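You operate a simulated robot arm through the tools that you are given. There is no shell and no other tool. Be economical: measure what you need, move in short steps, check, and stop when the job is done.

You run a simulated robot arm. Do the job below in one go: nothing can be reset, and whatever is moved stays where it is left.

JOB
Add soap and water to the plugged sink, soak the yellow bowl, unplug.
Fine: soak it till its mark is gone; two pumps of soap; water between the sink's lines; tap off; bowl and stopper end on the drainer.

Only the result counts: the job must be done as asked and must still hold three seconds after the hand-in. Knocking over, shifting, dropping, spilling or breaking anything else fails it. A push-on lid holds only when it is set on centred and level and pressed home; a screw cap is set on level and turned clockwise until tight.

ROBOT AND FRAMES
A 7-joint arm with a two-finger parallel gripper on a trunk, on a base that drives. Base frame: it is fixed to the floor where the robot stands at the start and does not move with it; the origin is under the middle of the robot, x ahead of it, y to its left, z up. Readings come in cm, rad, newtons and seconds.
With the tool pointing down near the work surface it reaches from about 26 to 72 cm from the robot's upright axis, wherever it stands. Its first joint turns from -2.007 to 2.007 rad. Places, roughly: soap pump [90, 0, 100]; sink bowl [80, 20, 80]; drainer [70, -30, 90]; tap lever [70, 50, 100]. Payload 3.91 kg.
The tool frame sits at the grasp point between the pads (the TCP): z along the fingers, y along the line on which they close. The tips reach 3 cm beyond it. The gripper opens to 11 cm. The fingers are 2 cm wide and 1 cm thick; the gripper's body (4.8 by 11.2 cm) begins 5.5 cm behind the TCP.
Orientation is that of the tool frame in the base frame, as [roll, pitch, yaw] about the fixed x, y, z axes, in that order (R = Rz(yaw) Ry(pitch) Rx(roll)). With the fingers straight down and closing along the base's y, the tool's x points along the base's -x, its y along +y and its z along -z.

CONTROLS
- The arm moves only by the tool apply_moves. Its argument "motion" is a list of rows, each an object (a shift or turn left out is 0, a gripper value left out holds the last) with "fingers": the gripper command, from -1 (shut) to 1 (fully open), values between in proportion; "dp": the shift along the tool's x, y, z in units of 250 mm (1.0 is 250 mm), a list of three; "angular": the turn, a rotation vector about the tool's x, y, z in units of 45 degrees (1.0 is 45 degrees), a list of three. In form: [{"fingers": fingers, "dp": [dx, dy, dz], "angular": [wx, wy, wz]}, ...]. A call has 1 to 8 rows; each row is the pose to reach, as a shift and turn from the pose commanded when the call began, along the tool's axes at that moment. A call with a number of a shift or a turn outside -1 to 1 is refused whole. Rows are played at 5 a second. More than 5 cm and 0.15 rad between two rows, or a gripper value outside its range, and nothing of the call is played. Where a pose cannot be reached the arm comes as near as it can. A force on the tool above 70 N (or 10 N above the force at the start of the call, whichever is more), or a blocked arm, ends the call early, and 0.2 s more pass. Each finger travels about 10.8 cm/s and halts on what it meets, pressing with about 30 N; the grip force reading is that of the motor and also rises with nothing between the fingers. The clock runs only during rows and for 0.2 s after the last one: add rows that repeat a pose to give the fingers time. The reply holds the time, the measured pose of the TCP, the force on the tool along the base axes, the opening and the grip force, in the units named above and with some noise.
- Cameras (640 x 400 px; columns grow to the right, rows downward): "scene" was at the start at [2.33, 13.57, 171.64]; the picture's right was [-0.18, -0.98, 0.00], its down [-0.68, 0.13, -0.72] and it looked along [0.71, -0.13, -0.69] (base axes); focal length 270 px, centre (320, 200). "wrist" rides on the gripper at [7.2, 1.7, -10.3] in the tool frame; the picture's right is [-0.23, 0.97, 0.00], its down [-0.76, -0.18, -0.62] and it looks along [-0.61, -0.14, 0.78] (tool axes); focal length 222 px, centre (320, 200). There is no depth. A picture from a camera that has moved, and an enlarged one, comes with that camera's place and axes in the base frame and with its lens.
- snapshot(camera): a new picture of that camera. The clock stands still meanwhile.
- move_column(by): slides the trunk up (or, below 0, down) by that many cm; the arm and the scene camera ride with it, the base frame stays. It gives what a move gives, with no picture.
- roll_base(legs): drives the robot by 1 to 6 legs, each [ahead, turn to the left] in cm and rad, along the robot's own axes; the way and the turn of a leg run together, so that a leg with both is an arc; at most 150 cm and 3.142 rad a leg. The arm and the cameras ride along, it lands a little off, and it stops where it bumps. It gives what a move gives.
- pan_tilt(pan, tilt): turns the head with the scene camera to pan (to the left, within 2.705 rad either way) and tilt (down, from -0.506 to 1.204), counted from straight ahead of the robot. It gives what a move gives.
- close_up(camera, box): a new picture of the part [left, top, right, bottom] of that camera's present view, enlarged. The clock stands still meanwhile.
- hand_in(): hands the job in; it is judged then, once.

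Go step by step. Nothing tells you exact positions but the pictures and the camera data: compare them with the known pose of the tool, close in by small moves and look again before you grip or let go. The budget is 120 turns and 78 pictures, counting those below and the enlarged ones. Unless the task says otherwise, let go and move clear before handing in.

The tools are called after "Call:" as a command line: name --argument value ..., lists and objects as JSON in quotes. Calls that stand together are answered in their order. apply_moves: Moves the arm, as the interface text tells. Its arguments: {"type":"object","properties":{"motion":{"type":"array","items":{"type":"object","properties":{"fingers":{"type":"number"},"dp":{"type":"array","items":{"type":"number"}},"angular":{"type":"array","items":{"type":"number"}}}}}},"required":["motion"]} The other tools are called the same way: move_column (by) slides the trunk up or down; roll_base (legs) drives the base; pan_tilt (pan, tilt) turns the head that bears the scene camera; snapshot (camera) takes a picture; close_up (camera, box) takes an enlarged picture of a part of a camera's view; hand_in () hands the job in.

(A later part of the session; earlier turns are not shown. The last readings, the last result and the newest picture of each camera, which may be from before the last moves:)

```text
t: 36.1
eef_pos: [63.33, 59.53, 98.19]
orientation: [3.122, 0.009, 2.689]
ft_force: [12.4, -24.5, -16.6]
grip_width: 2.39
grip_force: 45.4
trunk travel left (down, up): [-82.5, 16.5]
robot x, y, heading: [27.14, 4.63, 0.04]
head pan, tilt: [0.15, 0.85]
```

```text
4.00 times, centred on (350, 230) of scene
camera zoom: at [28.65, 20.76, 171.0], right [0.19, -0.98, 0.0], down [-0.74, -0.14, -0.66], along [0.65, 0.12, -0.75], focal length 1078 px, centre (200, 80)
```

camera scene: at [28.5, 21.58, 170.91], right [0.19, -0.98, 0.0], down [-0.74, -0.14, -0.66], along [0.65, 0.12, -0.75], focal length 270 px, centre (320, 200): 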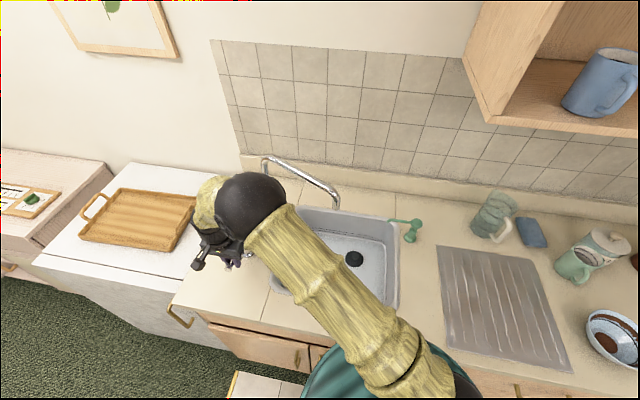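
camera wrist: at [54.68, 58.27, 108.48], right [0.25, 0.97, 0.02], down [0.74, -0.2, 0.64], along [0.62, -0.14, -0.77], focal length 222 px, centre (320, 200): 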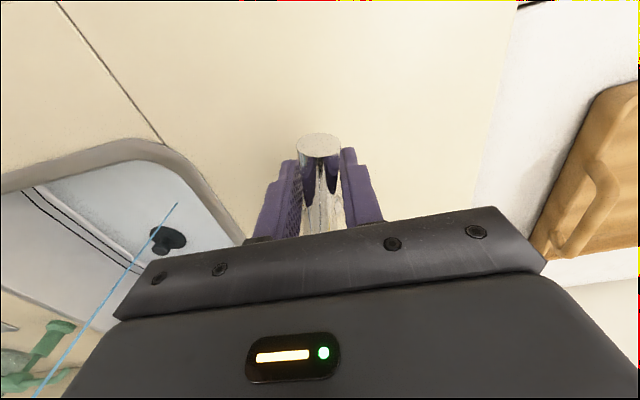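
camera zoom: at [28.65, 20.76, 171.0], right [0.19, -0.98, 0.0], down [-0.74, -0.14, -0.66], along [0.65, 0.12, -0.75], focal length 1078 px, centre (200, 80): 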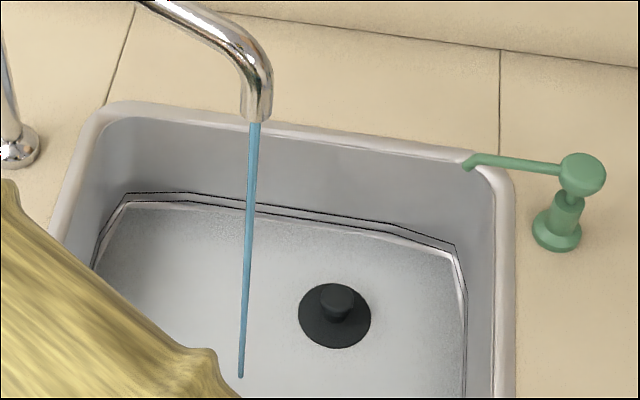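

Call:
apply_moves --motion '[{"fingers": -1}, {}, {}, {}, {}, {}, {}, {}]'

Call:
apply_moves --motion '[{"fingers": -1}, {}, {}, {}, {}, {}, {}, {}]'

Call:
apply_moves --motion '[{"fingers": -1}, {}, {}, {}, {}, {}, {}, {}]'

Call:
close_up --camera "scene" --box '[290, 180, 410, 280]'

```text
t: 37.9
eef_pos: [63.23, 59.53, 98.37]
orientation: [3.121, 0.009, 2.689]
ft_force: [11.6, -24.3, -15.8]
grip_width: 2.41
grip_force: 45.2
trunk travel left (down, up): [-82.5, 16.5]
robot x, y, heading: [26.75, 4.47, 0.038]
head pan, tilt: [0.15, 0.85]
```

```text
t: 39.7
eef_pos: [63.22, 59.54, 98.3]
orientation: [3.119, 0.01, 2.687]
ft_force: [11.6, -25.3, -15.5]
grip_width: 2.44
grip_force: 45.1
trunk travel left (down, up): [-82.5, 16.5]
robot x, y, heading: [27.57, 4.75, 0.041]
head pan, tilt: [0.15, 0.85]
```

```text
t: 41.5
eef_pos: [63.37, 59.57, 98.18]
orientation: [3.12, 0.009, 2.689]
ft_force: [11.9, -24.5, -13.3]
grip_width: 2.42
grip_force: 45.2
trunk travel left (down, up): [-82.5, 16.5]
robot x, y, heading: [26.95, 4.72, 0.04]
head pan, tilt: [0.15, 0.85]
```

```text
4.00 times, centred on (350, 230) of scene
camera zoom: at [28.62, 20.7, 171.0], right [0.19, -0.98, 0.0], down [-0.74, -0.14, -0.66], along [0.65, 0.13, -0.75], focal length 1078 px, centre (200, 80)
```

zoom: 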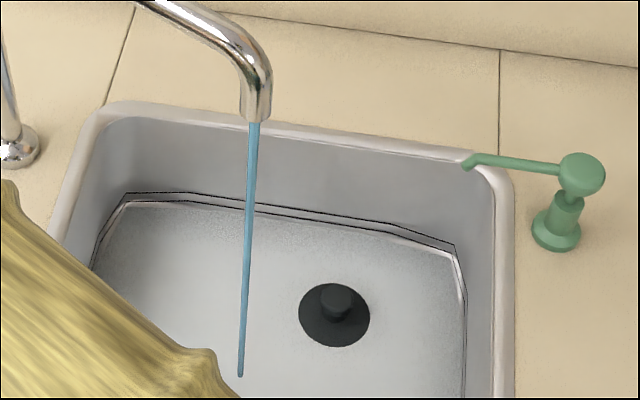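

Call:
close_up --camera "scene" --box '[355, 225, 395, 250]'

```text
16.00 times, centred on (375, 238) of scene
camera zoom: at [28.62, 20.7, 171.0], right [0.19, -0.98, 0.0], down [-0.74, -0.14, -0.66], along [0.65, 0.13, -0.75], focal length 4313 px, centre (-560, -400)
```

zoom: 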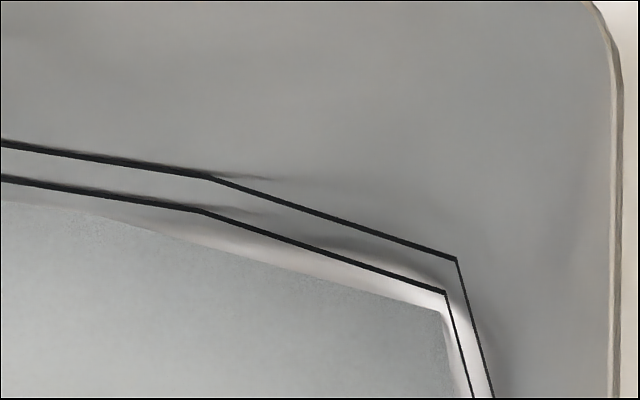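

The gray surface is rising toward the lower line at about 6 px/s in this zoom. I'll wait 3.6 s more, then check.

Call:
apply_moves --motion '[{"fingers": -1}, {}, {}, {}, {}, {}, {}, {}]'

Call:
apply_moves --motion '[{"fingers": -1}, {}, {}, {}, {}, {}, {}, {}]'

Call:
close_up --camera "scene" --box '[355, 225, 395, 250]'

```text
t: 43.3
eef_pos: [63.23, 59.57, 98.35]
orientation: [3.12, 0.01, 2.69]
ft_force: [12.2, -24.3, -13.0]
grip_width: 2.41
grip_force: 44.8
trunk travel left (down, up): [-82.5, 16.5]
robot x, y, heading: [27.02, 4.66, 0.039]
head pan, tilt: [0.15, 0.85]
```

```text
t: 45.1
eef_pos: [63.25, 59.6, 98.28]
orientation: [3.118, 0.009, 2.689]
ft_force: [11.5, -24.6, -12.1]
grip_width: 2.41
grip_force: 44.9
trunk travel left (down, up): [-82.5, 16.5]
robot x, y, heading: [26.95, 4.42, 0.04]
head pan, tilt: [0.15, 0.85]
```

```text
16.00 times, centred on (375, 238) of scene
camera zoom: at [28.61, 20.67, 171.0], right [0.19, -0.98, 0.0], down [-0.74, -0.14, -0.66], along [0.65, 0.13, -0.75], focal length 4313 px, centre (-560, -400)
```

zoom: 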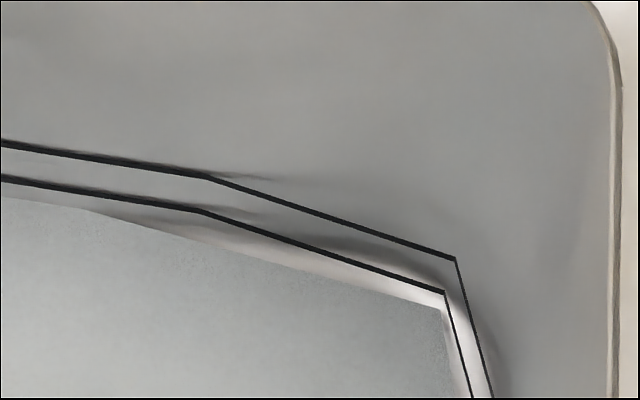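

The level is rising only slowly. I'll open the lever further, to about 55°.

Call:
apply_moves --motion '[{"fingers": -1, "dp": [-0.003, 0.059, 0], "angular": [0, 0, 0.167]}, {"dp": [-0.013, 0.116, 0], "angular": [0, 0, 0.333]}, {"dp": [-0.03, 0.171, 0], "angular": [0, 0, 0.5]}, {"dp": [-0.054, 0.222, 0], "angular": [0, 0, 0.667]}, {"dp": [-0.054, 0.222, 0], "angular": [0, 0, 0.667]}]'

Call:
close_up --camera "scene" --box '[290, 180, 410, 280]'

```text
t: 46.3
eef_pos: [65.27, 63.33, 98.36]
orientation: [-3.131, 0.0, 2.166]
ft_force: [-21.8, -29.1, 29.8]
grip_width: 2.19
grip_force: 44.7
trunk travel left (down, up): [-82.5, 16.5]
robot x, y, heading: [26.98, 4.86, 0.038]
head pan, tilt: [0.15, 0.85]
stopped in row 5: the force on the tool passed its limit (the readings are from after the stop); the commanded pose is now the measured one
```

```text
4.00 times, centred on (350, 230) of scene
camera zoom: at [27.69, 20.07, 171.17], right [0.19, -0.98, 0.0], down [-0.74, -0.14, -0.66], along [0.65, 0.13, -0.75], focal length 1078 px, centre (200, 80)
```

zoom: 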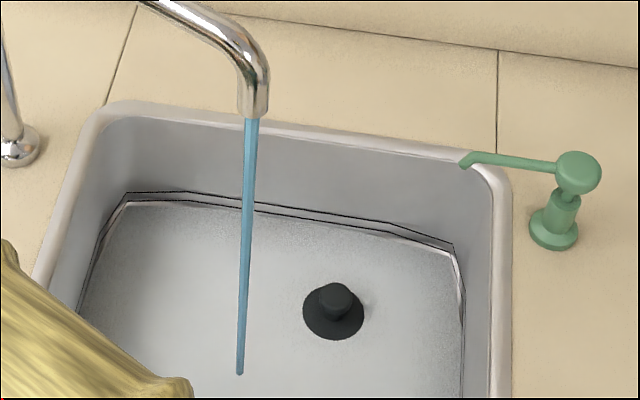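

The stream is stronger. I'll wait and measure the rate.

Call:
apply_moves --motion '[{"fingers": -1}, {}, {}, {}, {}, {}, {}, {}]'

Call:
apply_moves --motion '[{"fingers": -1}, {}, {}, {}, {}, {}, {}, {}]'

Call:
apply_moves --motion '[{"fingers": -1}, {}, {}, {}, {}, {}, {}, {}]'

Call:
close_up --camera "scene" --box '[355, 225, 395, 250]'

```text
t: 48.1
eef_pos: [65.26, 63.37, 98.2]
orientation: [-3.134, 0.0, 2.168]
ft_force: [-23.8, -22.7, 37.9]
grip_width: 2.15
grip_force: 45.1
trunk travel left (down, up): [-82.5, 16.5]
robot x, y, heading: [26.93, 4.46, 0.043]
head pan, tilt: [0.15, 0.85]
```

```text
t: 49.9
eef_pos: [65.16, 63.37, 98.19]
orientation: [-3.135, 0.002, 2.169]
ft_force: [-26.6, -22.3, 37.2]
grip_width: 2.14
grip_force: 44.6
trunk travel left (down, up): [-82.5, 16.5]
robot x, y, heading: [26.78, 4.99, 0.04]
head pan, tilt: [0.15, 0.85]
```

```text
t: 51.7
eef_pos: [65.2, 63.38, 98.15]
orientation: [-3.134, 0.001, 2.168]
ft_force: [-26.8, -21.9, 35.0]
grip_width: 2.15
grip_force: 44.7
trunk travel left (down, up): [-82.5, 16.5]
robot x, y, heading: [27.46, 4.48, 0.042]
head pan, tilt: [0.15, 0.85]
```

```text
16.00 times, centred on (375, 238) of scene
camera zoom: at [27.49, 20.15, 171.07], right [0.19, -0.98, 0.0], down [-0.73, -0.14, -0.66], along [0.65, 0.13, -0.75], focal length 4313 px, centre (-560, -400)
```

zoom: 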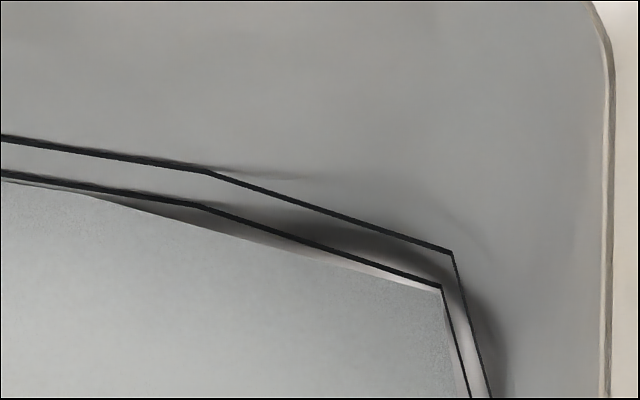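

It is rising at about 1.5 px/s, with roughly 16–20 px to go to be safely inside the band. I'll wait another 9 s.

Call:
apply_moves --motion '[{"fingers": -1}, {}, {}, {}, {}, {}, {}, {}]'

Call:
apply_moves --motion '[{"fingers": -1}, {}, {}, {}, {}, {}, {}, {}]'

Call:
apply_moves --motion '[{"fingers": -1}, {}, {}, {}, {}, {}, {}, {}]'

Call:
apply_moves --motion '[{"fingers": -1}, {}, {}, {}, {}, {}, {}, {}]'

Call:
apply_moves --motion '[{"fingers": -1}, {}, {}, {}, {}, {}, {}, {}]'

Call:
close_up --camera "scene" --box '[355, 225, 395, 250]'

```text
t: 53.5
eef_pos: [65.21, 63.44, 98.12]
orientation: [-3.132, 0.003, 2.168]
ft_force: [-28.7, -21.0, 35.0]
grip_width: 2.15
grip_force: 45.7
trunk travel left (down, up): [-82.5, 16.5]
robot x, y, heading: [26.84, 4.79, 0.042]
head pan, tilt: [0.15, 0.85]
```

```text
t: 55.3
eef_pos: [65.14, 63.36, 97.96]
orientation: [-3.135, 0.003, 2.166]
ft_force: [-25.6, -20.7, 24.2]
grip_width: 2.14
grip_force: 45.6
trunk travel left (down, up): [-82.5, 16.5]
robot x, y, heading: [26.96, 4.48, 0.04]
head pan, tilt: [0.15, 0.85]
```

```text
t: 57.1
eef_pos: [65.22, 63.42, 98.07]
orientation: [-3.131, 0.002, 2.168]
ft_force: [-30.8, -23.5, 19.6]
grip_width: 2.12
grip_force: 45.3
trunk travel left (down, up): [-82.5, 16.5]
robot x, y, heading: [27.01, 4.6, 0.039]
head pan, tilt: [0.15, 0.85]
```

```text
t: 58.9
eef_pos: [65.25, 63.42, 97.88]
orientation: [-3.128, 0.004, 2.17]
ft_force: [-31.6, -26.2, 16.5]
grip_width: 2.17
grip_force: 45.2
trunk travel left (down, up): [-82.5, 16.5]
robot x, y, heading: [26.85, 4.6, 0.042]
head pan, tilt: [0.15, 0.85]
```

```text
t: 60.7
eef_pos: [65.21, 63.45, 97.91]
orientation: [-3.131, 0.004, 2.171]
ft_force: [-33.9, -26.4, 13.8]
grip_width: 2.14
grip_force: 45.5
trunk travel left (down, up): [-82.5, 16.5]
robot x, y, heading: [26.79, 4.28, 0.043]
head pan, tilt: [0.15, 0.85]
```

```text
16.00 times, centred on (375, 238) of scene
camera zoom: at [27.56, 20.34, 171.05], right [0.19, -0.98, 0.0], down [-0.73, -0.14, -0.66], along [0.65, 0.13, -0.75], focal length 4313 px, centre (-560, -400)
```

zoom: 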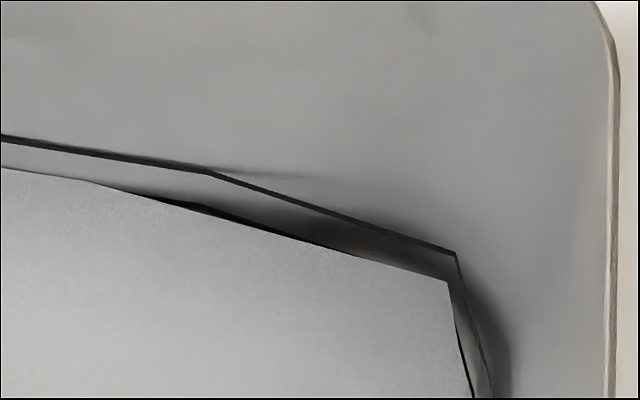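

The level is just above the lower line. I'll give it 3.6 s more and then close the tap along the reverse arc.

Call:
apply_moves --motion '[{"fingers": -1}, {}, {}, {}, {}, {}, {}, {}]'

Call:
apply_moves --motion '[{"fingers": -1}, {}, {}, {}, {}, {}, {}, {}]'

Call:
apply_moves --motion '[{"fingers": -1, "dp": [-0.021, -0.059, 0], "angular": [0, 0, -0.19]}, {"dp": [-0.044, -0.117, 0], "angular": [0, 0, -0.38]}, {"dp": [-0.073, -0.17, 0], "angular": [0, 0, -0.57]}, {"dp": [-0.11, -0.22, 0], "angular": [0, 0, -0.76]}, {"dp": [-0.152, -0.264, 0], "angular": [0, 0, -0.95]}]'

```text
t: 62.5
eef_pos: [65.4, 63.33, 98.02]
orientation: [-3.13, 0.004, 2.169]
ft_force: [-33.6, -26.2, 12.1]
grip_width: 2.17
grip_force: 44.2
trunk travel left (down, up): [-82.5, 16.5]
robot x, y, heading: [27.12, 4.53, 0.041]
head pan, tilt: [0.15, 0.85]
```

```text
t: 64.3
eef_pos: [65.26, 63.43, 98.11]
orientation: [-3.129, 0.003, 2.17]
ft_force: [-34.4, -26.8, 10.2]
grip_width: 2.14
grip_force: 45.4
trunk travel left (down, up): [-82.5, 16.5]
robot x, y, heading: [26.46, 5.04, 0.044]
head pan, tilt: [0.15, 0.85]
```

```text
t: 65.5
eef_pos: [61.51, 56.87, 97.72]
orientation: [-3.127, -0.011, 2.919]
ft_force: [-41.2, -0.9, 3.1]
grip_width: 2.16
grip_force: 45.0
trunk travel left (down, up): [-82.5, 16.5]
robot x, y, heading: [26.96, 4.76, 0.045]
head pan, tilt: [0.15, 0.85]
```

Call:
apply_moves --motion '[{"fingers": -1, "dp": [-0.03, -0.04, 0], "angular": [0, 0, -0.12]}, {"dp": [-0.035, -0.08, 0], "angular": [0, 0, -0.23]}, {"dp": [-0.035, -0.11, 0], "angular": [0, 0, -0.23]}, {"dp": [-0.035, -0.11, 0], "angular": [0, 0, -0.23]}]'

Call:
close_up --camera "scene" --box '[240, 150, 440, 310]'

```text
t: 66.5
eef_pos: [62.17, 54.66, 97.79]
orientation: [-3.137, -0.009, 3.103]
ft_force: [-26.7, 14.9, -9.5]
grip_width: 2.06
grip_force: 44.8
trunk travel left (down, up): [-82.5, 16.5]
robot x, y, heading: [26.99, 4.76, 0.044]
head pan, tilt: [0.15, 0.85]
```

```text
2.50 times, centred on (340, 230) of scene
camera zoom: at [27.86, 21.31, 170.94], right [0.19, -0.98, 0.0], down [-0.74, -0.14, -0.66], along [0.65, 0.12, -0.75], focal length 674 px, centre (270, 125)
```

zoom: 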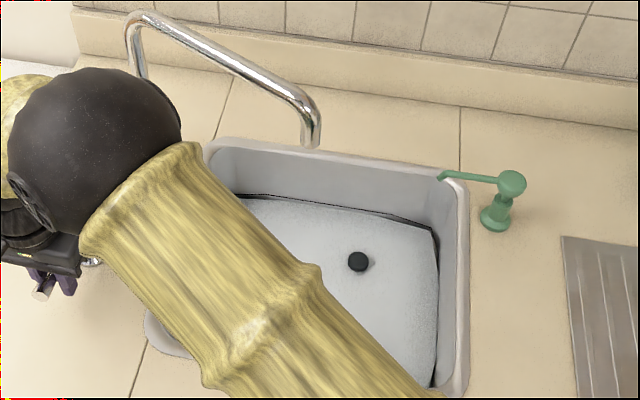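

The stream has stopped. I'll release the lever, lift clear, and confirm the tap stays off and where the level is.

Call:
apply_moves --motion '[{"fingers": 0.1}, {"fingers": 0.1}, {"dp": [0, 0, -0.15]}, {"dp": [0, 0, -0.33]}, {"dp": [0, 0, -0.5]}, {"dp": [0.1, -0.1, -0.6]}, {"dp": [0.2, -0.25, -0.6]}]'

Call:
close_up --camera "scene" --box '[355, 225, 395, 250]'

Call:
snapshot --camera "wrist"

```text
t: 68.1
eef_pos: [57.43, 48.12, 112.79]
orientation: [-3.135, -0.009, 3.096]
ft_force: [0.5, -1.4, 0.5]
grip_width: 6.06
grip_force: 0.1
trunk travel left (down, up): [-82.5, 16.5]
robot x, y, heading: [27.39, 4.49, 0.042]
head pan, tilt: [0.15, 0.85]
```

```text
16.00 times, centred on (375, 238) of scene
camera zoom: at [28.2, 20.83, 170.99], right [0.19, -0.98, 0.0], down [-0.74, -0.14, -0.66], along [0.65, 0.13, -0.75], focal length 4313 px, centre (-560, -400)
```

zoom: 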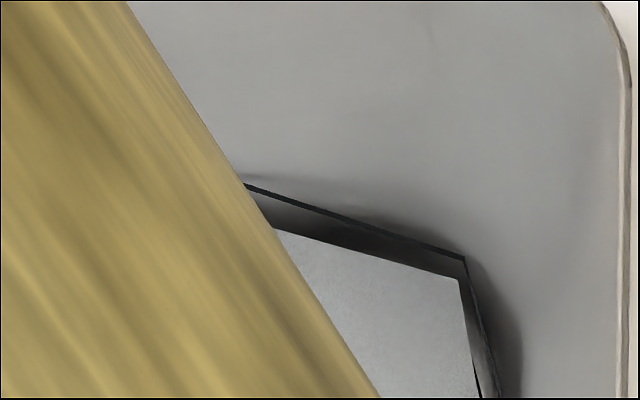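

```text
32 pictures are left
camera wrist: at [50.29, 50.27, 123.23], right [0.27, 0.96, -0.01], down [0.76, -0.21, 0.62], along [0.59, -0.18, -0.79], focal length 222 px, centre (320, 200)
```

wrist: 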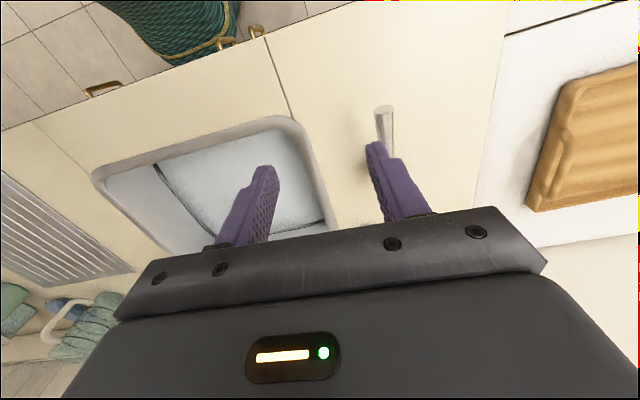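

The tap is off and the level is about 40% between the lines. Now I'll bring the arm in front of the robot, clear of the spout, before driving to the bowls.

Call:
apply_moves --motion '[{"fingers": 0.1, "dp": [0.02, -0.18, -0.05]}, {"dp": [0.04, -0.36, -0.1]}, {"dp": [0.06, -0.54, -0.15]}, {"dp": [0.08, -0.72, -0.2]}, {"dp": [0.1, -0.9, -0.25]}, {"dp": [0.1, -1.0, -0.3]}]'

Call:
apply_moves --motion '[{"fingers": 1, "dp": [0.02, -0.18, 0]}, {"dp": [0.04, -0.36, 0]}, {"dp": [0.06, -0.54, 0]}, {"dp": [0.08, -0.72, 0]}, {"dp": [0.1, -0.9, 0]}, {"dp": [0.1, -1.0, 0]}]'

```text
t: 69.5
eef_pos: [53.89, 23.17, 120.53]
orientation: [-3.133, -0.007, 3.095]
ft_force: [-0.3, -0.1, 0.3]
grip_width: 6.06
grip_force: 0.1
trunk travel left (down, up): [-82.5, 16.5]
robot x, y, heading: [26.92, 4.46, 0.046]
head pan, tilt: [0.15, 0.85]
```

```text
t: 70.9
eef_pos: [52.48, -2.25, 122.55]
orientation: [-3.135, -0.008, 3.096]
ft_force: [1.4, -0.8, -0.3]
grip_width: 11.01
grip_force: 0.1
out of reach, approached as far as the arm can: row 2, 3, 4, 5, 6
trunk travel left (down, up): [-82.5, 16.5]
robot x, y, heading: [27.22, 4.46, 0.04]
head pan, tilt: [0.15, 0.85]
```

Call:
roll_base --legs '[[-2, 0], [0, -1.61], [60, 0]]'

Call:
pan_tilt --pan 1.1 --tilt 0.85

Call:
snapshot --camera "scene"

```text
t: 73.8
eef_pos: [38.55, -17.73, 122.39]
orientation: [-3.134, -0.009, 2.343]
ft_force: [0.5, -0.7, 0.1]
grip_width: 10.99
grip_force: 0.0
trunk travel left (down, up): [-82.5, 16.5]
robot x, y, heading: [25.03, 4.39, -0.706]
head pan, tilt: [0.15, 0.85]
stopped in leg 2: the robot was blocked; the commanded pose is now the measured one
```

```text
t: 75.0
eef_pos: [38.74, -17.73, 122.33]
orientation: [-3.134, -0.012, 2.342]
ft_force: [0.5, 0.8, 0.4]
grip_width: 10.99
grip_force: 0.0
trunk travel left (down, up): [-82.5, 16.5]
robot x, y, heading: [24.66, 4.67, -0.701]
head pan, tilt: [1.1, 0.85]
```

```text
31 pictures are left
camera scene: at [37.59, 23.04, 170.98], right [0.38, -0.92, 0.0], down [-0.69, -0.29, -0.66], along [0.61, 0.25, -0.75], focal length 270 px, centre (320, 200)
```

scene: 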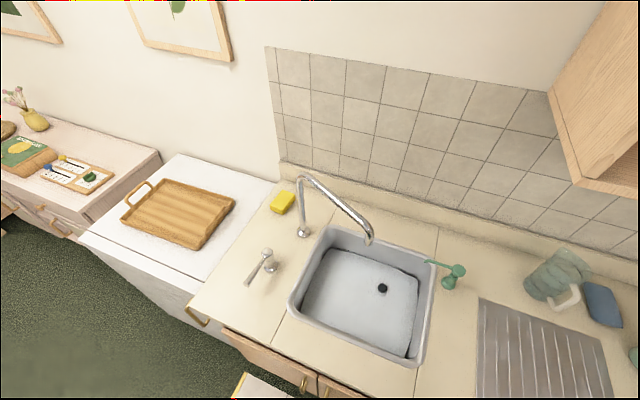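

The base corner touched the cabinet, so it isn't round. I'll back out, finish the turn further away, and drive along the counter.

Call:
roll_base --legs '[[-16, 0], [0, -0.87], [72, 0]]'

Call:
snapshot --camera "scene"

```text
t: 82.1
eef_pos: [4.05, -79.83, 122.4]
orientation: [-3.134, -0.014, 1.47]
ft_force: [0.0, 1.0, -0.5]
grip_width: 10.98
grip_force: 0.1
trunk travel left (down, up): [-82.5, 16.5]
robot x, y, heading: [12.41, -54.8, -1.574]
head pan, tilt: [1.1, 0.85]
```

```text
30 pictures are left
camera scene: at [34.88, -52.57, 170.98], right [-0.46, -0.89, 0.0], down [-0.67, 0.34, -0.66], along [0.59, -0.3, -0.75], focal length 270 px, centre (320, 200)
```

scene: 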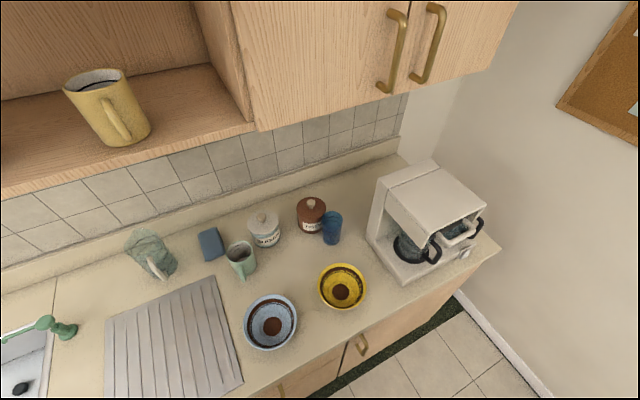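

I see the yellow bowl near (63,-74), with rim diameter about 16 cm, and the blue one 23 cm to its left. I'll swing the arm to the left toward the counter, keeping it high.

Call:
apply_moves --motion '[{"fingers": 1, "dp": [-0.007, 0.166, 0], "angular": [0, 0, -0.158]}, {"dp": [-0.015, 0.333, 0], "angular": [0, 0, -0.316]}, {"dp": [-0.022, 0.5, 0], "angular": [0, 0, -0.474]}, {"dp": [-0.03, 0.666, 0], "angular": [0, 0, -0.632]}, {"dp": [-0.037, 0.833, 0], "angular": [0, 0, -0.79]}, {"dp": [-0.044, 0.98, 0], "angular": [0, 0, -0.95]}]'

```text
t: 83.5
eef_pos: [28.59, -83.29, 122.07]
orientation: [3.138, -0.014, 2.217]
ft_force: [0.9, 0.8, 0.6]
grip_width: 10.98
grip_force: 0.0
out of reach, approached as far as the arm can: row 1, 2
trunk travel left (down, up): [-82.5, 16.5]
robot x, y, heading: [11.93, -54.29, -1.574]
head pan, tilt: [1.1, 0.85]
```

Call:
apply_moves --motion '[{"fingers": 1, "dp": [0, 0.166, 0], "angular": [0, 0, -0.158]}, {"dp": [0, 0.333, 0.0], "angular": [0, 0, -0.316]}, {"dp": [0, 0.5, 0.0], "angular": [0, 0, -0.474]}, {"dp": [0, 0.666, 0], "angular": [0, 0, -0.632]}, {"dp": [-0.01, 0.833, 0], "angular": [0, 0, -0.79]}, {"dp": [-0.01, 0.99, 0], "angular": [0, 0, -0.95]}, {"dp": [-0.01, 0.99, 0], "angular": [0, 0, -0.95]}]'

```text
t: 85.1
eef_pos: [48.13, -68.59, 122.21]
orientation: [3.128, -0.007, 2.966]
ft_force: [-0.6, 0.1, 0.6]
grip_width: 10.99
grip_force: 0.0
trunk travel left (down, up): [-82.5, 16.5]
robot x, y, heading: [12.49, -54.53, -1.58]
head pan, tilt: [1.1, 0.85]
```

Call:
apply_moves --motion '[{"fingers": -0.05, "dp": [-0.11, 0.04, 0.1], "angular": [0, 0, -0.11]}, {"dp": [-0.22, 0.08, 0.2], "angular": [0, 0, -0.223]}, {"dp": [-0.33, 0.12, 0.3], "angular": [0, 0, -0.223]}, {"dp": [-0.44, 0.16, 0.4], "angular": [0, 0, -0.223]}, {"dp": [-0.56, 0.19, 0.5], "angular": [0, 0, -0.223]}, {"dp": [-0.56, 0.19, 0.5], "angular": [0, 0, -0.223]}]'

Call:
snapshot --camera "wrist"

Call:
close_up --camera "scene" --box '[220, 200, 460, 350]'

```text
t: 86.5
eef_pos: [62.65, -66.19, 109.74]
orientation: [3.129, -0.003, 3.138]
ft_force: [0.4, 0.4, 0.0]
grip_width: 5.23
grip_force: 0.1
trunk travel left (down, up): [-82.5, 16.5]
robot x, y, heading: [12.2, -54.65, -1.579]
head pan, tilt: [1.1, 0.85]
```

```text
29 pictures are left
camera wrist: at [55.45, -64.55, 120.23], right [0.23, 0.97, 0.01], down [0.76, -0.19, 0.62], along [0.6, -0.13, -0.79], focal length 222 px, centre (320, 200)
```

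wrist: 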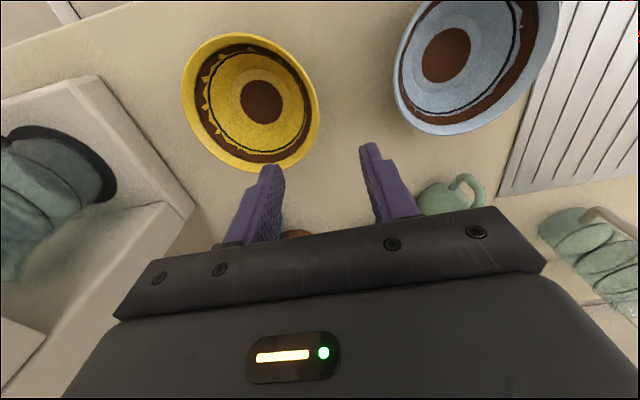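

```text
2.67 times, centred on (340, 275) of scene
camera zoom: at [34.76, -52.47, 171.0], right [-0.46, -0.89, 0.0], down [-0.67, 0.34, -0.66], along [0.59, -0.3, -0.75], focal length 719 px, centre (267, 0)
```

zoom: 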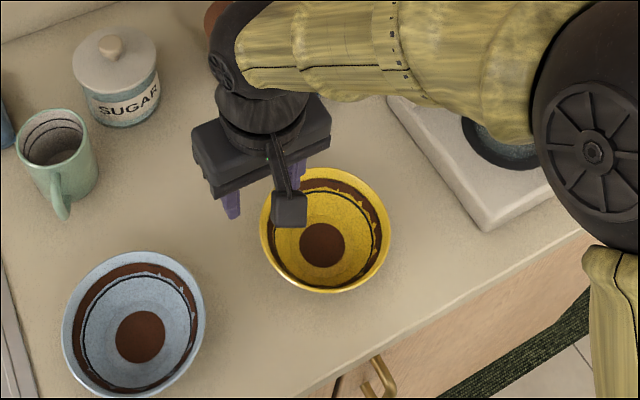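

The bowl rim's near-left point is about (61.4,-66.1) with rim height z≈92. I'll line up and descend partway, then look again.

Call:
apply_moves --motion '[{"fingers": -0.05, "dp": [0.05, 0, 0.16]}, {"dp": [0.05, 0, 0.32]}, {"dp": [0.05, 0, 0.48]}, {"dp": [0.05, 0, 0.48]}]'

Call:
snapshot --camera "wrist"

```text
t: 87.5
eef_pos: [61.37, -66.4, 97.8]
orientation: [3.13, -0.005, 3.139]
ft_force: [-1.1, 0.9, 0.4]
grip_width: 5.23
grip_force: 0.0
trunk travel left (down, up): [-82.5, 16.5]
robot x, y, heading: [12.55, -54.82, -1.574]
head pan, tilt: [1.1, 0.85]
```

```text
27 pictures are left
camera wrist: at [54.25, -64.65, 108.09], right [0.23, 0.97, 0.01], down [0.76, -0.19, 0.62], along [0.6, -0.13, -0.79], focal length 222 px, centre (320, 200)
```

wrist: 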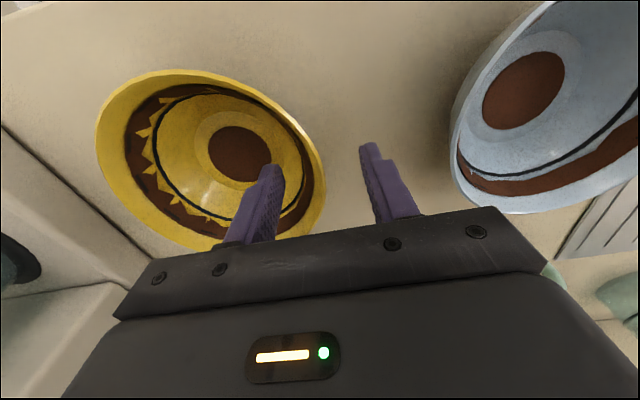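

The rim passes between the fingers. I'll descend so it sits about at the pads, then close.

Call:
apply_moves --motion '[{"fingers": -0.05, "dp": [0.01, 0, 0.08]}, {"dp": [0.02, 0, 0.16]}, {"dp": [0.02, 0, 0.24]}, {"dp": [0.02, 0, 0.24]}]'

Call:
close_up --camera "scene" --box '[220, 200, 460, 350]'

```text
t: 88.2
eef_pos: [60.88, -66.28, 93.68]
orientation: [3.137, 0.001, 3.136]
ft_force: [-16.0, 3.2, 48.6]
grip_width: 5.07
grip_force: 0.2
trunk travel left (down, up): [-82.5, 16.5]
robot x, y, heading: [12.29, -54.14, -1.574]
head pan, tilt: [1.1, 0.85]
stopped in row 3: the force on the tool passed its limit (the readings are from after the stop); the commanded pose is now the measured one
```

```text
2.67 times, centred on (340, 275) of scene
camera zoom: at [34.36, -52.34, 171.14], right [-0.46, -0.89, 0.0], down [-0.67, 0.34, -0.66], along [0.59, -0.3, -0.75], focal length 719 px, centre (267, 0)
```

zoom: 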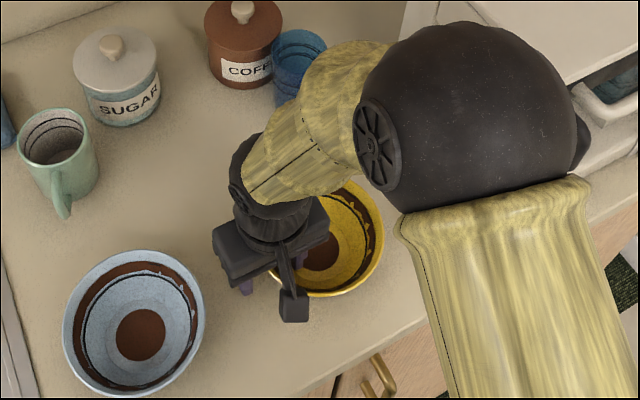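

The tip touched inside the bowl. I'll back up slightly and close on the wall.

Call:
apply_moves --motion '[{"fingers": -0.05, "dp": [0, 0, -0.03]}, {"fingers": -0.05, "dp": [0, 0, -0.03]}, {"fingers": -1, "dp": [0, 0, -0.03]}, {"dp": [0, 0, -0.03]}, {"dp": [0, 0, -0.03]}, {"dp": [0, 0, -0.03]}]'

Call:
snapshot --camera "wrist"

```text
t: 89.6
eef_pos: [61.11, -66.31, 93.93]
orientation: [3.132, 0.001, 3.139]
ft_force: [4.9, -3.9, 12.3]
grip_width: 3.6
grip_force: 29.6
trunk travel left (down, up): [-82.5, 16.5]
robot x, y, heading: [12.16, -54.6, -1.578]
head pan, tilt: [1.1, 0.85]
```

```text
25 pictures are left
camera wrist: at [53.81, -64.59, 104.38], right [0.23, 0.97, 0.01], down [0.76, -0.19, 0.62], along [0.61, -0.14, -0.78], focal length 222 px, centre (320, 200)
```

wrist: 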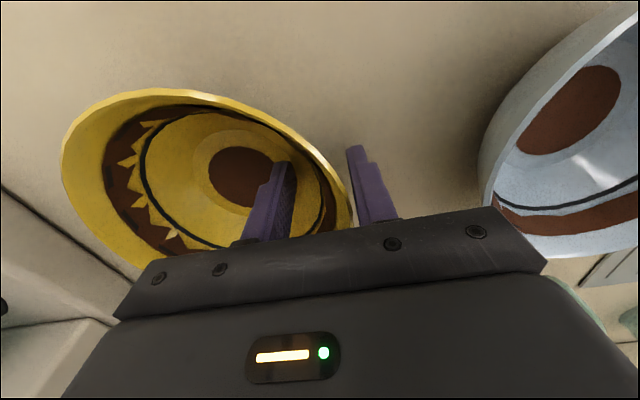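

The vertical pinch sits badly on the sloped wall. I'll instead grip the robot-facing side of the rim with the tool leaned to match the slope, so I release and rise first.

Call:
apply_moves --motion '[{"fingers": -0.05}, {"fingers": -0.05}, {"dp": [0, 0, -0.16]}, {"dp": [0, 0, -0.34]}, {"dp": [0, 0, -0.5], "angular": [0, 0, 0.1]}, {"dp": [0.14, -0.1, -0.5], "angular": [0, 0, 0.29]}, {"dp": [0.28, -0.2, -0.5], "angular": [0, 0, 0.48]}, {"dp": [0.42, -0.3, -0.5], "angular": [0, 0, 0.67]}]'

```text
t: 91.4
eef_pos: [50.31, -73.69, 106.42]
orientation: [3.136, -0.004, 2.61]
ft_force: [-0.8, -0.4, -0.1]
grip_width: 5.24
grip_force: 0.0
trunk travel left (down, up): [-82.5, 16.5]
robot x, y, heading: [12.48, -54.48, -1.582]
head pan, tilt: [1.1, 0.85]
```

Call:
apply_moves --motion '[{"fingers": 0.1, "angular": [0, 0, 0.18]}, {"angular": [0, 0, 0.36]}, {"angular": [0, 0, 0.54]}, {"angular": [0, 0, 0.72]}, {"angular": [0, 0, 0.9]}, {"angular": [0, 0, 0.99]}]'

Call:
apply_moves --motion '[{"fingers": 0.1, "angular": [0, 0, 0.17]}, {"angular": [0, 0, 0.33]}, {"angular": [0, 0, 0.33]}]'

Call:
apply_moves --motion '[{"fingers": 0.1, "angular": [-0.18, 0, 0]}, {"angular": [-0.36, 0, 0]}, {"angular": [-0.555, 0, 0]}, {"angular": [-0.555, 0, 0]}]'

Call:
close_up --camera "scene" --box '[220, 200, 460, 350]'

Call:
snapshot --camera "wrist"

```text
t: 92.8
eef_pos: [50.49, -73.86, 106.26]
orientation: [-3.141, -0.008, 1.832]
ft_force: [-0.5, 0.5, 0.9]
grip_width: 6.04
grip_force: 0.0
trunk travel left (down, up): [-82.5, 16.5]
robot x, y, heading: [12.31, -54.42, -1.576]
head pan, tilt: [1.1, 0.85]
```

```text
t: 93.6
eef_pos: [50.53, -73.8, 106.33]
orientation: [-3.142, -0.009, 1.573]
ft_force: [-0.1, -0.8, -0.5]
grip_width: 6.05
grip_force: 0.0
trunk travel left (down, up): [-82.5, 16.5]
robot x, y, heading: [12.51, -54.61, -1.575]
head pan, tilt: [1.1, 0.85]
```

```text
refused: row 3 steps farther than a row can; nothing moved
```

```text
2.67 times, centred on (340, 275) of scene
camera zoom: at [34.89, -52.5, 170.98], right [-0.46, -0.89, 0.0], down [-0.67, 0.34, -0.66], along [0.59, -0.3, -0.75], focal length 719 px, centre (267, 0)
```

zoom: 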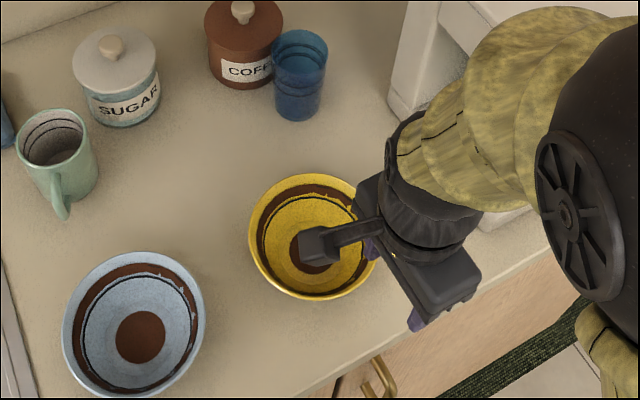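

```text
23 pictures are left
camera wrist: at [52.2, -66.59, 116.79], right [0.97, -0.23, 0.0], down [-0.17, -0.77, 0.62], along [-0.14, -0.6, -0.79], focal length 222 px, centre (320, 200)
```

wrist: 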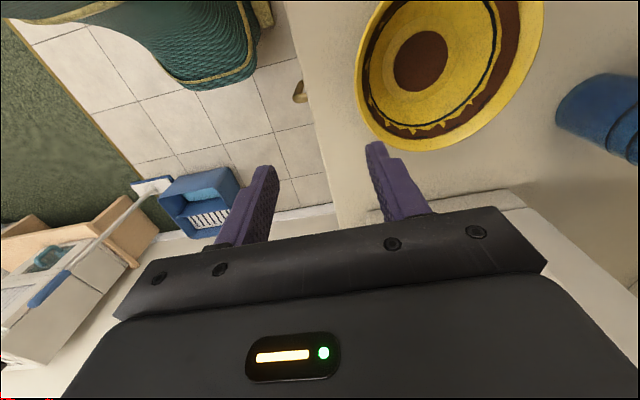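

The bowl centre is now about (63,-72.5). I'll lean the tool 30° so the fingers follow the wall at the near rim point (55,-72.5).

Call:
apply_moves --motion '[{"fingers": -0.1, "dp": [0.02, 0.01, 0.05], "angular": [-0.17, 0, 0]}, {"dp": [0.04, 0.02, 0.1], "angular": [-0.34, 0, 0]}, {"dp": [0.052, 0.028, 0.17], "angular": [-0.5, 0, 0]}, {"dp": [0.052, 0.028, 0.25], "angular": [-0.667, 0, 0]}, {"dp": [0.052, 0.028, 0.25], "angular": [-0.667, 0, 0]}]'

Call:
snapshot --camera "wrist"

```text
t: 94.8
eef_pos: [51.27, -72.35, 100.15]
orientation: [2.618, -0.009, 1.574]
ft_force: [-0.5, -0.5, 0.1]
grip_width: 4.95
grip_force: 0.1
trunk travel left (down, up): [-82.5, 16.5]
robot x, y, heading: [12.47, -54.19, -1.576]
head pan, tilt: [1.1, 0.85]
```

```text
22 pictures are left
camera wrist: at [47.52, -65.05, 109.92], right [0.84, -0.23, 0.48], down [-0.46, -0.77, 0.44], along [0.27, -0.6, -0.75], focal length 222 px, centre (320, 200)
```

wrist: 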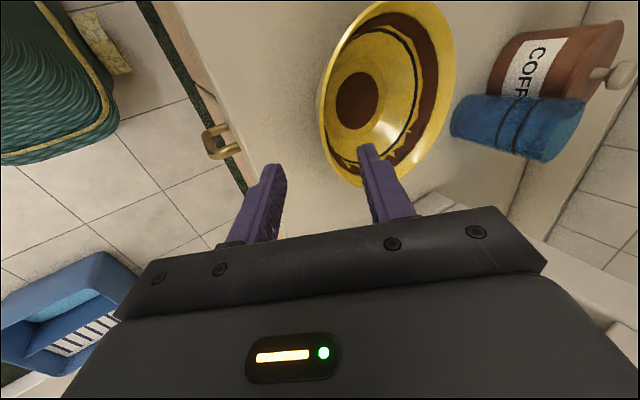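

The rim edge lies right on the centre line between the fingers. I'll advance along the tool axis, then close.

Call:
apply_moves --motion '[{"fingers": -0.1, "dp": [0.0, 0, 0.12]}, {"dp": [0.0, 0, 0.22]}, {"dp": [0, 0, 0.3]}, {"dp": [0, 0, 0.34]}, {"dp": [0, 0, 0.34]}]'

Call:
snapshot --camera "wrist"

```text
t: 95.6
eef_pos: [54.31, -72.34, 94.31]
orientation: [2.616, -0.006, 1.576]
ft_force: [-18.3, -1.7, 46.2]
grip_width: 4.64
grip_force: 0.0
trunk travel left (down, up): [-82.5, 16.5]
robot x, y, heading: [12.32, -54.63, -1.572]
head pan, tilt: [1.1, 0.85]
stopped in row 4: the force on the tool passed its limit (the readings are from after the stop); the commanded pose is now the measured one
```

```text
21 pictures are left
camera wrist: at [50.64, -65.06, 104.12], right [0.84, -0.23, 0.49], down [-0.46, -0.77, 0.45], along [0.27, -0.6, -0.75], focal length 222 px, centre (320, 200)
```

wrist: 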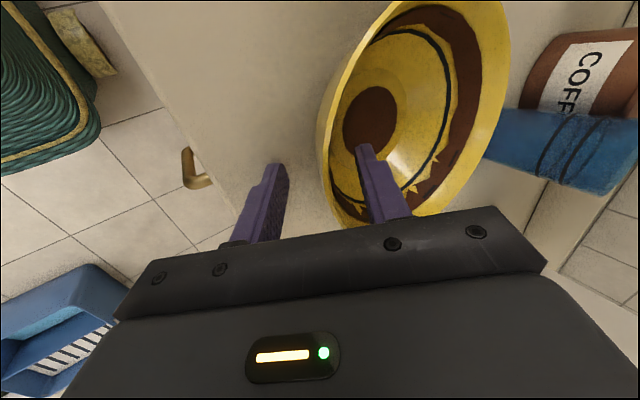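

The finger tip reached the counter: it is really at z≈90, and the rim at about 97. I'll back off 1 cm and close on the wall.

Call:
apply_moves --motion '[{"fingers": -0.1, "dp": [0, 0, -0.045]}, {"fingers": -0.1, "dp": [0, 0, -0.045]}, {"fingers": -1, "dp": [0, 0, -0.045]}, {"dp": [0, 0, -0.045]}, {"dp": [0, 0, -0.045]}, {"dp": [0, 0, -0.045]}]'

Call:
apply_moves --motion '[{"fingers": -1, "dp": [0, -0.03, -0.05]}, {"dp": [0, -0.05, -0.087]}, {"dp": [0, -0.05, -0.087]}]'

Call:
snapshot --camera "wrist"

```text
t: 97.0
eef_pos: [54.09, -72.36, 94.98]
orientation: [2.618, -0.007, 1.576]
ft_force: [1.7, -0.3, 13.0]
grip_width: 0.99
grip_force: 29.4
trunk travel left (down, up): [-82.5, 16.5]
robot x, y, heading: [12.62, -54.79, -1.576]
head pan, tilt: [1.1, 0.85]
```

```text
t: 97.8
eef_pos: [51.96, -72.43, 96.07]
orientation: [2.62, -0.009, 1.574]
ft_force: [-0.1, 0.3, 1.1]
grip_width: 0.91
grip_force: 30.5
trunk travel left (down, up): [-82.5, 16.5]
robot x, y, heading: [12.48, -54.48, -1.583]
head pan, tilt: [1.1, 0.85]
```

```text
20 pictures are left
camera wrist: at [48.29, -65.25, 105.98], right [0.85, -0.23, 0.48], down [-0.46, -0.77, 0.45], along [0.27, -0.6, -0.75], focal length 222 px, centre (320, 200)
```

wrist: 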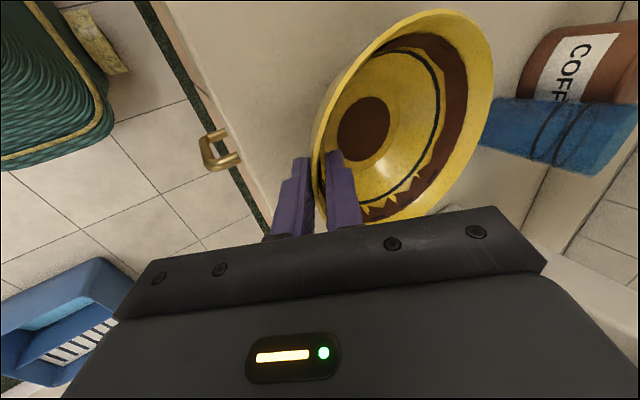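

The bowl wall is held firmly at 0.9 cm. I'll lift straight up 15 cm.

Call:
apply_moves --motion '[{"fingers": -1, "dp": [0, 0.06, -0.104]}, {"dp": [0, 0.13, -0.225]}, {"dp": [0, 0.2, -0.346]}, {"dp": [0, 0.27, -0.468]}, {"dp": [0, 0.3, -0.52]}, {"dp": [0, 0.3, -0.52]}]'

Call:
snapshot --camera "scene"

```text
t: 99.2
eef_pos: [52.09, -72.73, 111.15]
orientation: [2.62, -0.008, 1.574]
ft_force: [-0.2, -0.6, -3.0]
grip_width: 0.89
grip_force: 30.2
trunk travel left (down, up): [-82.5, 16.5]
robot x, y, heading: [12.43, -54.55, -1.58]
head pan, tilt: [1.1, 0.85]
```

```text
19 pictures are left
camera scene: at [34.92, -52.52, 170.98], right [-0.46, -0.89, 0.0], down [-0.67, 0.34, -0.66], along [0.59, -0.3, -0.75], focal length 270 px, centre (320, 200)
```

scene: 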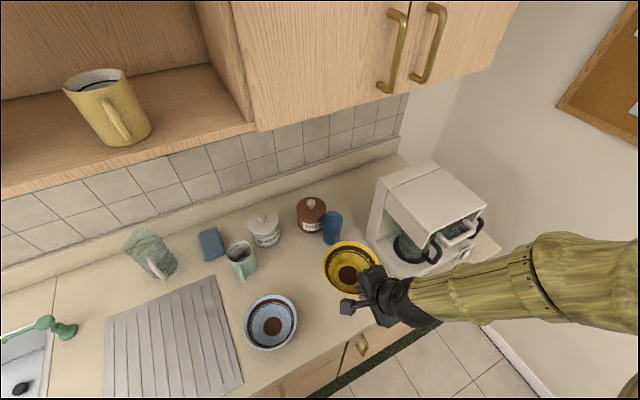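

Held securely. Now I'll rotate about the vertical so the grip is on the bowl's -y side, ready for the sink.

Call:
apply_moves --motion '[{"fingers": -1, "angular": [0, 0.095, -0.165]}, {"angular": [0, 0.19, -0.329]}, {"angular": [0, 0.285, -0.494]}, {"angular": [0, 0.38, -0.658]}, {"angular": [0, 0.475, -0.823]}, {"angular": [0, 0.475, -0.823]}]'

Call:
apply_moves --motion '[{"fingers": -1, "angular": [0, 0.095, -0.165]}, {"angular": [0, 0.19, -0.329]}, {"angular": [0, 0.285, -0.494]}, {"angular": [0, 0.38, -0.658]}, {"angular": [0, 0.475, -0.823]}, {"angular": [0, 0.475, -0.823]}]'

```text
t: 100.6
eef_pos: [52.05, -72.49, 111.16]
orientation: [2.615, -0.009, 2.324]
ft_force: [-0.3, -0.7, -2.7]
grip_width: 0.91
grip_force: 29.9
trunk travel left (down, up): [-82.5, 16.5]
robot x, y, heading: [12.48, -54.61, -1.576]
head pan, tilt: [1.1, 0.85]
```

```text
t: 102.0
eef_pos: [51.83, -72.42, 111.21]
orientation: [2.611, -0.003, 3.071]
ft_force: [-0.2, 0.6, -1.5]
grip_width: 0.91
grip_force: 30.3
trunk travel left (down, up): [-82.5, 16.5]
robot x, y, heading: [12.65, -54.28, -1.574]
head pan, tilt: [1.1, 0.85]
```

Call:
roll_base --legs '[[0, -0.11], [-66, 0], [0, 0.11]]'

Call:
pan_tilt --pan 1.45 --tilt 0.9

Call:
snapshot --camera "scene"

```text
t: 106.8
eef_pos: [59.34, -6.54, 111.04]
orientation: [2.613, -0.005, 3.077]
ft_force: [0.8, -0.2, -2.2]
grip_width: 0.88
grip_force: 30.7
trunk travel left (down, up): [-82.5, 16.5]
robot x, y, heading: [19.87, 10.68, -1.563]
head pan, tilt: [1.1, 0.85]
```

```text
t: 107.6
eef_pos: [59.48, -6.62, 110.93]
orientation: [2.61, -0.004, 3.074]
ft_force: [0.2, -0.2, -3.3]
grip_width: 0.89
grip_force: 29.8
trunk travel left (down, up): [-82.5, 16.5]
robot x, y, heading: [19.64, 10.71, -1.566]
head pan, tilt: [1.45, 0.901]
```

```text
18 pictures are left
camera scene: at [42.76, 15.86, 170.59], right [-0.12, -0.99, 0.0], down [-0.78, 0.09, -0.62], along [0.62, -0.07, -0.78], focal length 270 px, centre (320, 200)
```

scene: 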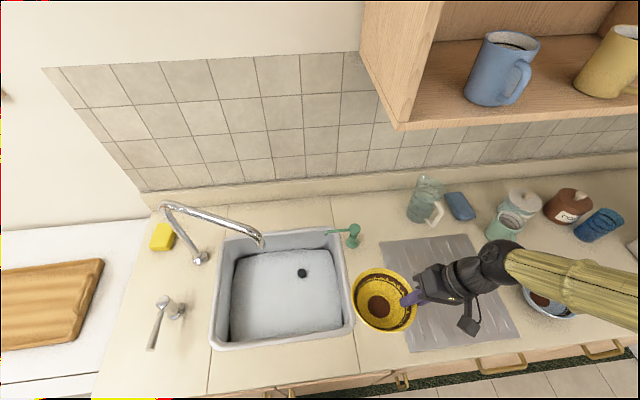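

The sink, stopper knob near (81.5,17.4) and spout end near (76.4,26,114) are clear now. I'll bring the bowl in low, under the spout, first over the front of the sink.

Call:
apply_moves --motion '[{"fingers": -1, "dp": [-0.035, 0.087, 0.128]}, {"dp": [-0.069, 0.173, 0.257]}, {"dp": [-0.104, 0.26, 0.385]}, {"dp": [-0.139, 0.347, 0.513]}, {"dp": [-0.173, 0.433, 0.642]}, {"dp": [-0.208, 0.52, 0.77]}, {"dp": [-0.208, 0.52, 0.77]}]'

Call:
snapshot --camera "scene"

```text
t: 109.2
eef_pos: [65.85, 13.93, 100.8]
orientation: [2.611, -0.005, 3.073]
ft_force: [-0.9, 0.4, -2.1]
grip_width: 0.92
grip_force: 30.1
trunk travel left (down, up): [-82.5, 16.5]
robot x, y, heading: [20.05, 10.82, -1.563]
head pan, tilt: [1.45, 0.901]
```

```text
17 pictures are left
camera scene: at [42.72, 15.8, 170.6], right [-0.12, -0.99, 0.0], down [-0.78, 0.09, -0.62], along [0.62, -0.07, -0.78], focal length 270 px, centre (320, 200)
```

scene: 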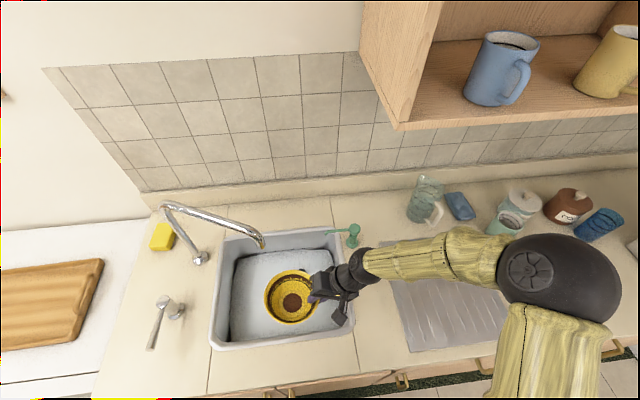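

Call:
apply_moves --motion '[{"fingers": -1, "dp": [-0.08, 0.086, 0.074]}, {"dp": [-0.158, 0.172, 0.148]}, {"dp": [-0.236, 0.258, 0.222]}, {"dp": [-0.315, 0.344, 0.295]}, {"dp": [-0.315, 0.344, 0.295]}]'

Call:
apply_moves --motion '[{"fingers": -1, "dp": [0, -0.061, 0.104]}, {"dp": [0, -0.122, 0.207]}, {"dp": [0, -0.183, 0.31]}, {"dp": [0, -0.223, 0.379]}, {"dp": [0, -0.264, 0.448]}, {"dp": [0, -0.264, 0.448]}]'

Call:
snapshot --camera "scene"

```text
t: 110.4
eef_pos: [74.61, 24.57, 98.88]
orientation: [2.609, -0.004, 3.073]
ft_force: [-0.3, 0.1, -3.0]
grip_width: 0.88
grip_force: 30.1
trunk travel left (down, up): [-82.5, 16.5]
robot x, y, heading: [19.65, 10.87, -1.565]
head pan, tilt: [1.45, 0.901]
```

```text
t: 111.8
eef_pos: [74.66, 24.56, 85.92]
orientation: [2.612, -0.003, 3.075]
ft_force: [-0.5, 0.1, -3.4]
grip_width: 0.92
grip_force: 30.1
trunk travel left (down, up): [-82.5, 16.5]
robot x, y, heading: [20.21, 10.79, -1.565]
head pan, tilt: [1.45, 0.901]
```

```text
16 pictures are left
camera scene: at [42.76, 15.89, 170.59], right [-0.12, -0.99, 0.0], down [-0.78, 0.09, -0.62], along [0.62, -0.07, -0.78], focal length 270 px, centre (320, 200)
```

scene: 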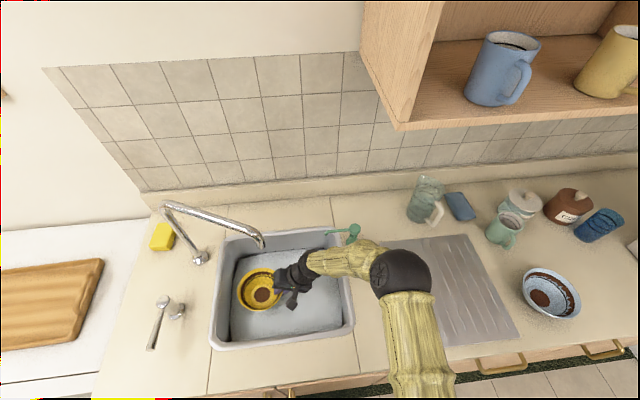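

The bowl is in the sink, clear of the walls and stopper. I'll lower it gently to the floor.

Call:
apply_moves --motion '[{"fingers": -1, "dp": [0, -0.02, 0.034]}, {"dp": [0, -0.041, 0.069]}, {"dp": [0, -0.061, 0.104]}, {"dp": [0, -0.081, 0.138]}, {"dp": [0, -0.101, 0.172]}, {"dp": [0, -0.122, 0.207]}]'

Call:
close_up --camera "scene" --box '[190, 220, 370, 350]'

```text
t: 113.2
eef_pos: [74.59, 24.96, 80.53]
orientation: [2.604, 0.006, 3.075]
ft_force: [4.2, 14.6, 38.4]
grip_width: 1.01
grip_force: 31.0
trunk travel left (down, up): [-82.5, 16.5]
robot x, y, heading: [19.36, 10.66, -1.563]
head pan, tilt: [1.45, 0.901]
```

```text
3.08 times, centred on (280, 285) of scene
camera zoom: at [42.36, 15.94, 170.71], right [-0.11, -0.99, 0.0], down [-0.78, 0.09, -0.62], along [0.62, -0.07, -0.78], focal length 829 px, centre (443, -62)
```

zoom: 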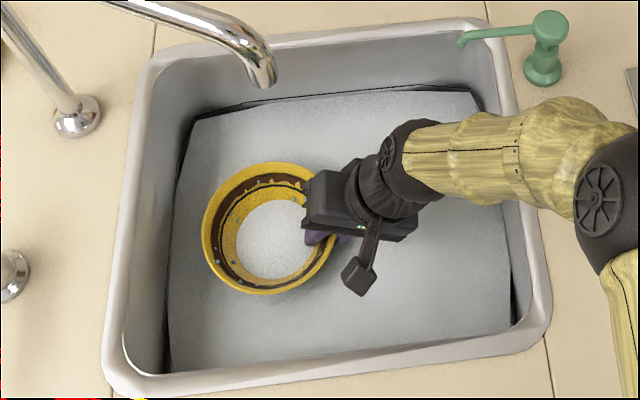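

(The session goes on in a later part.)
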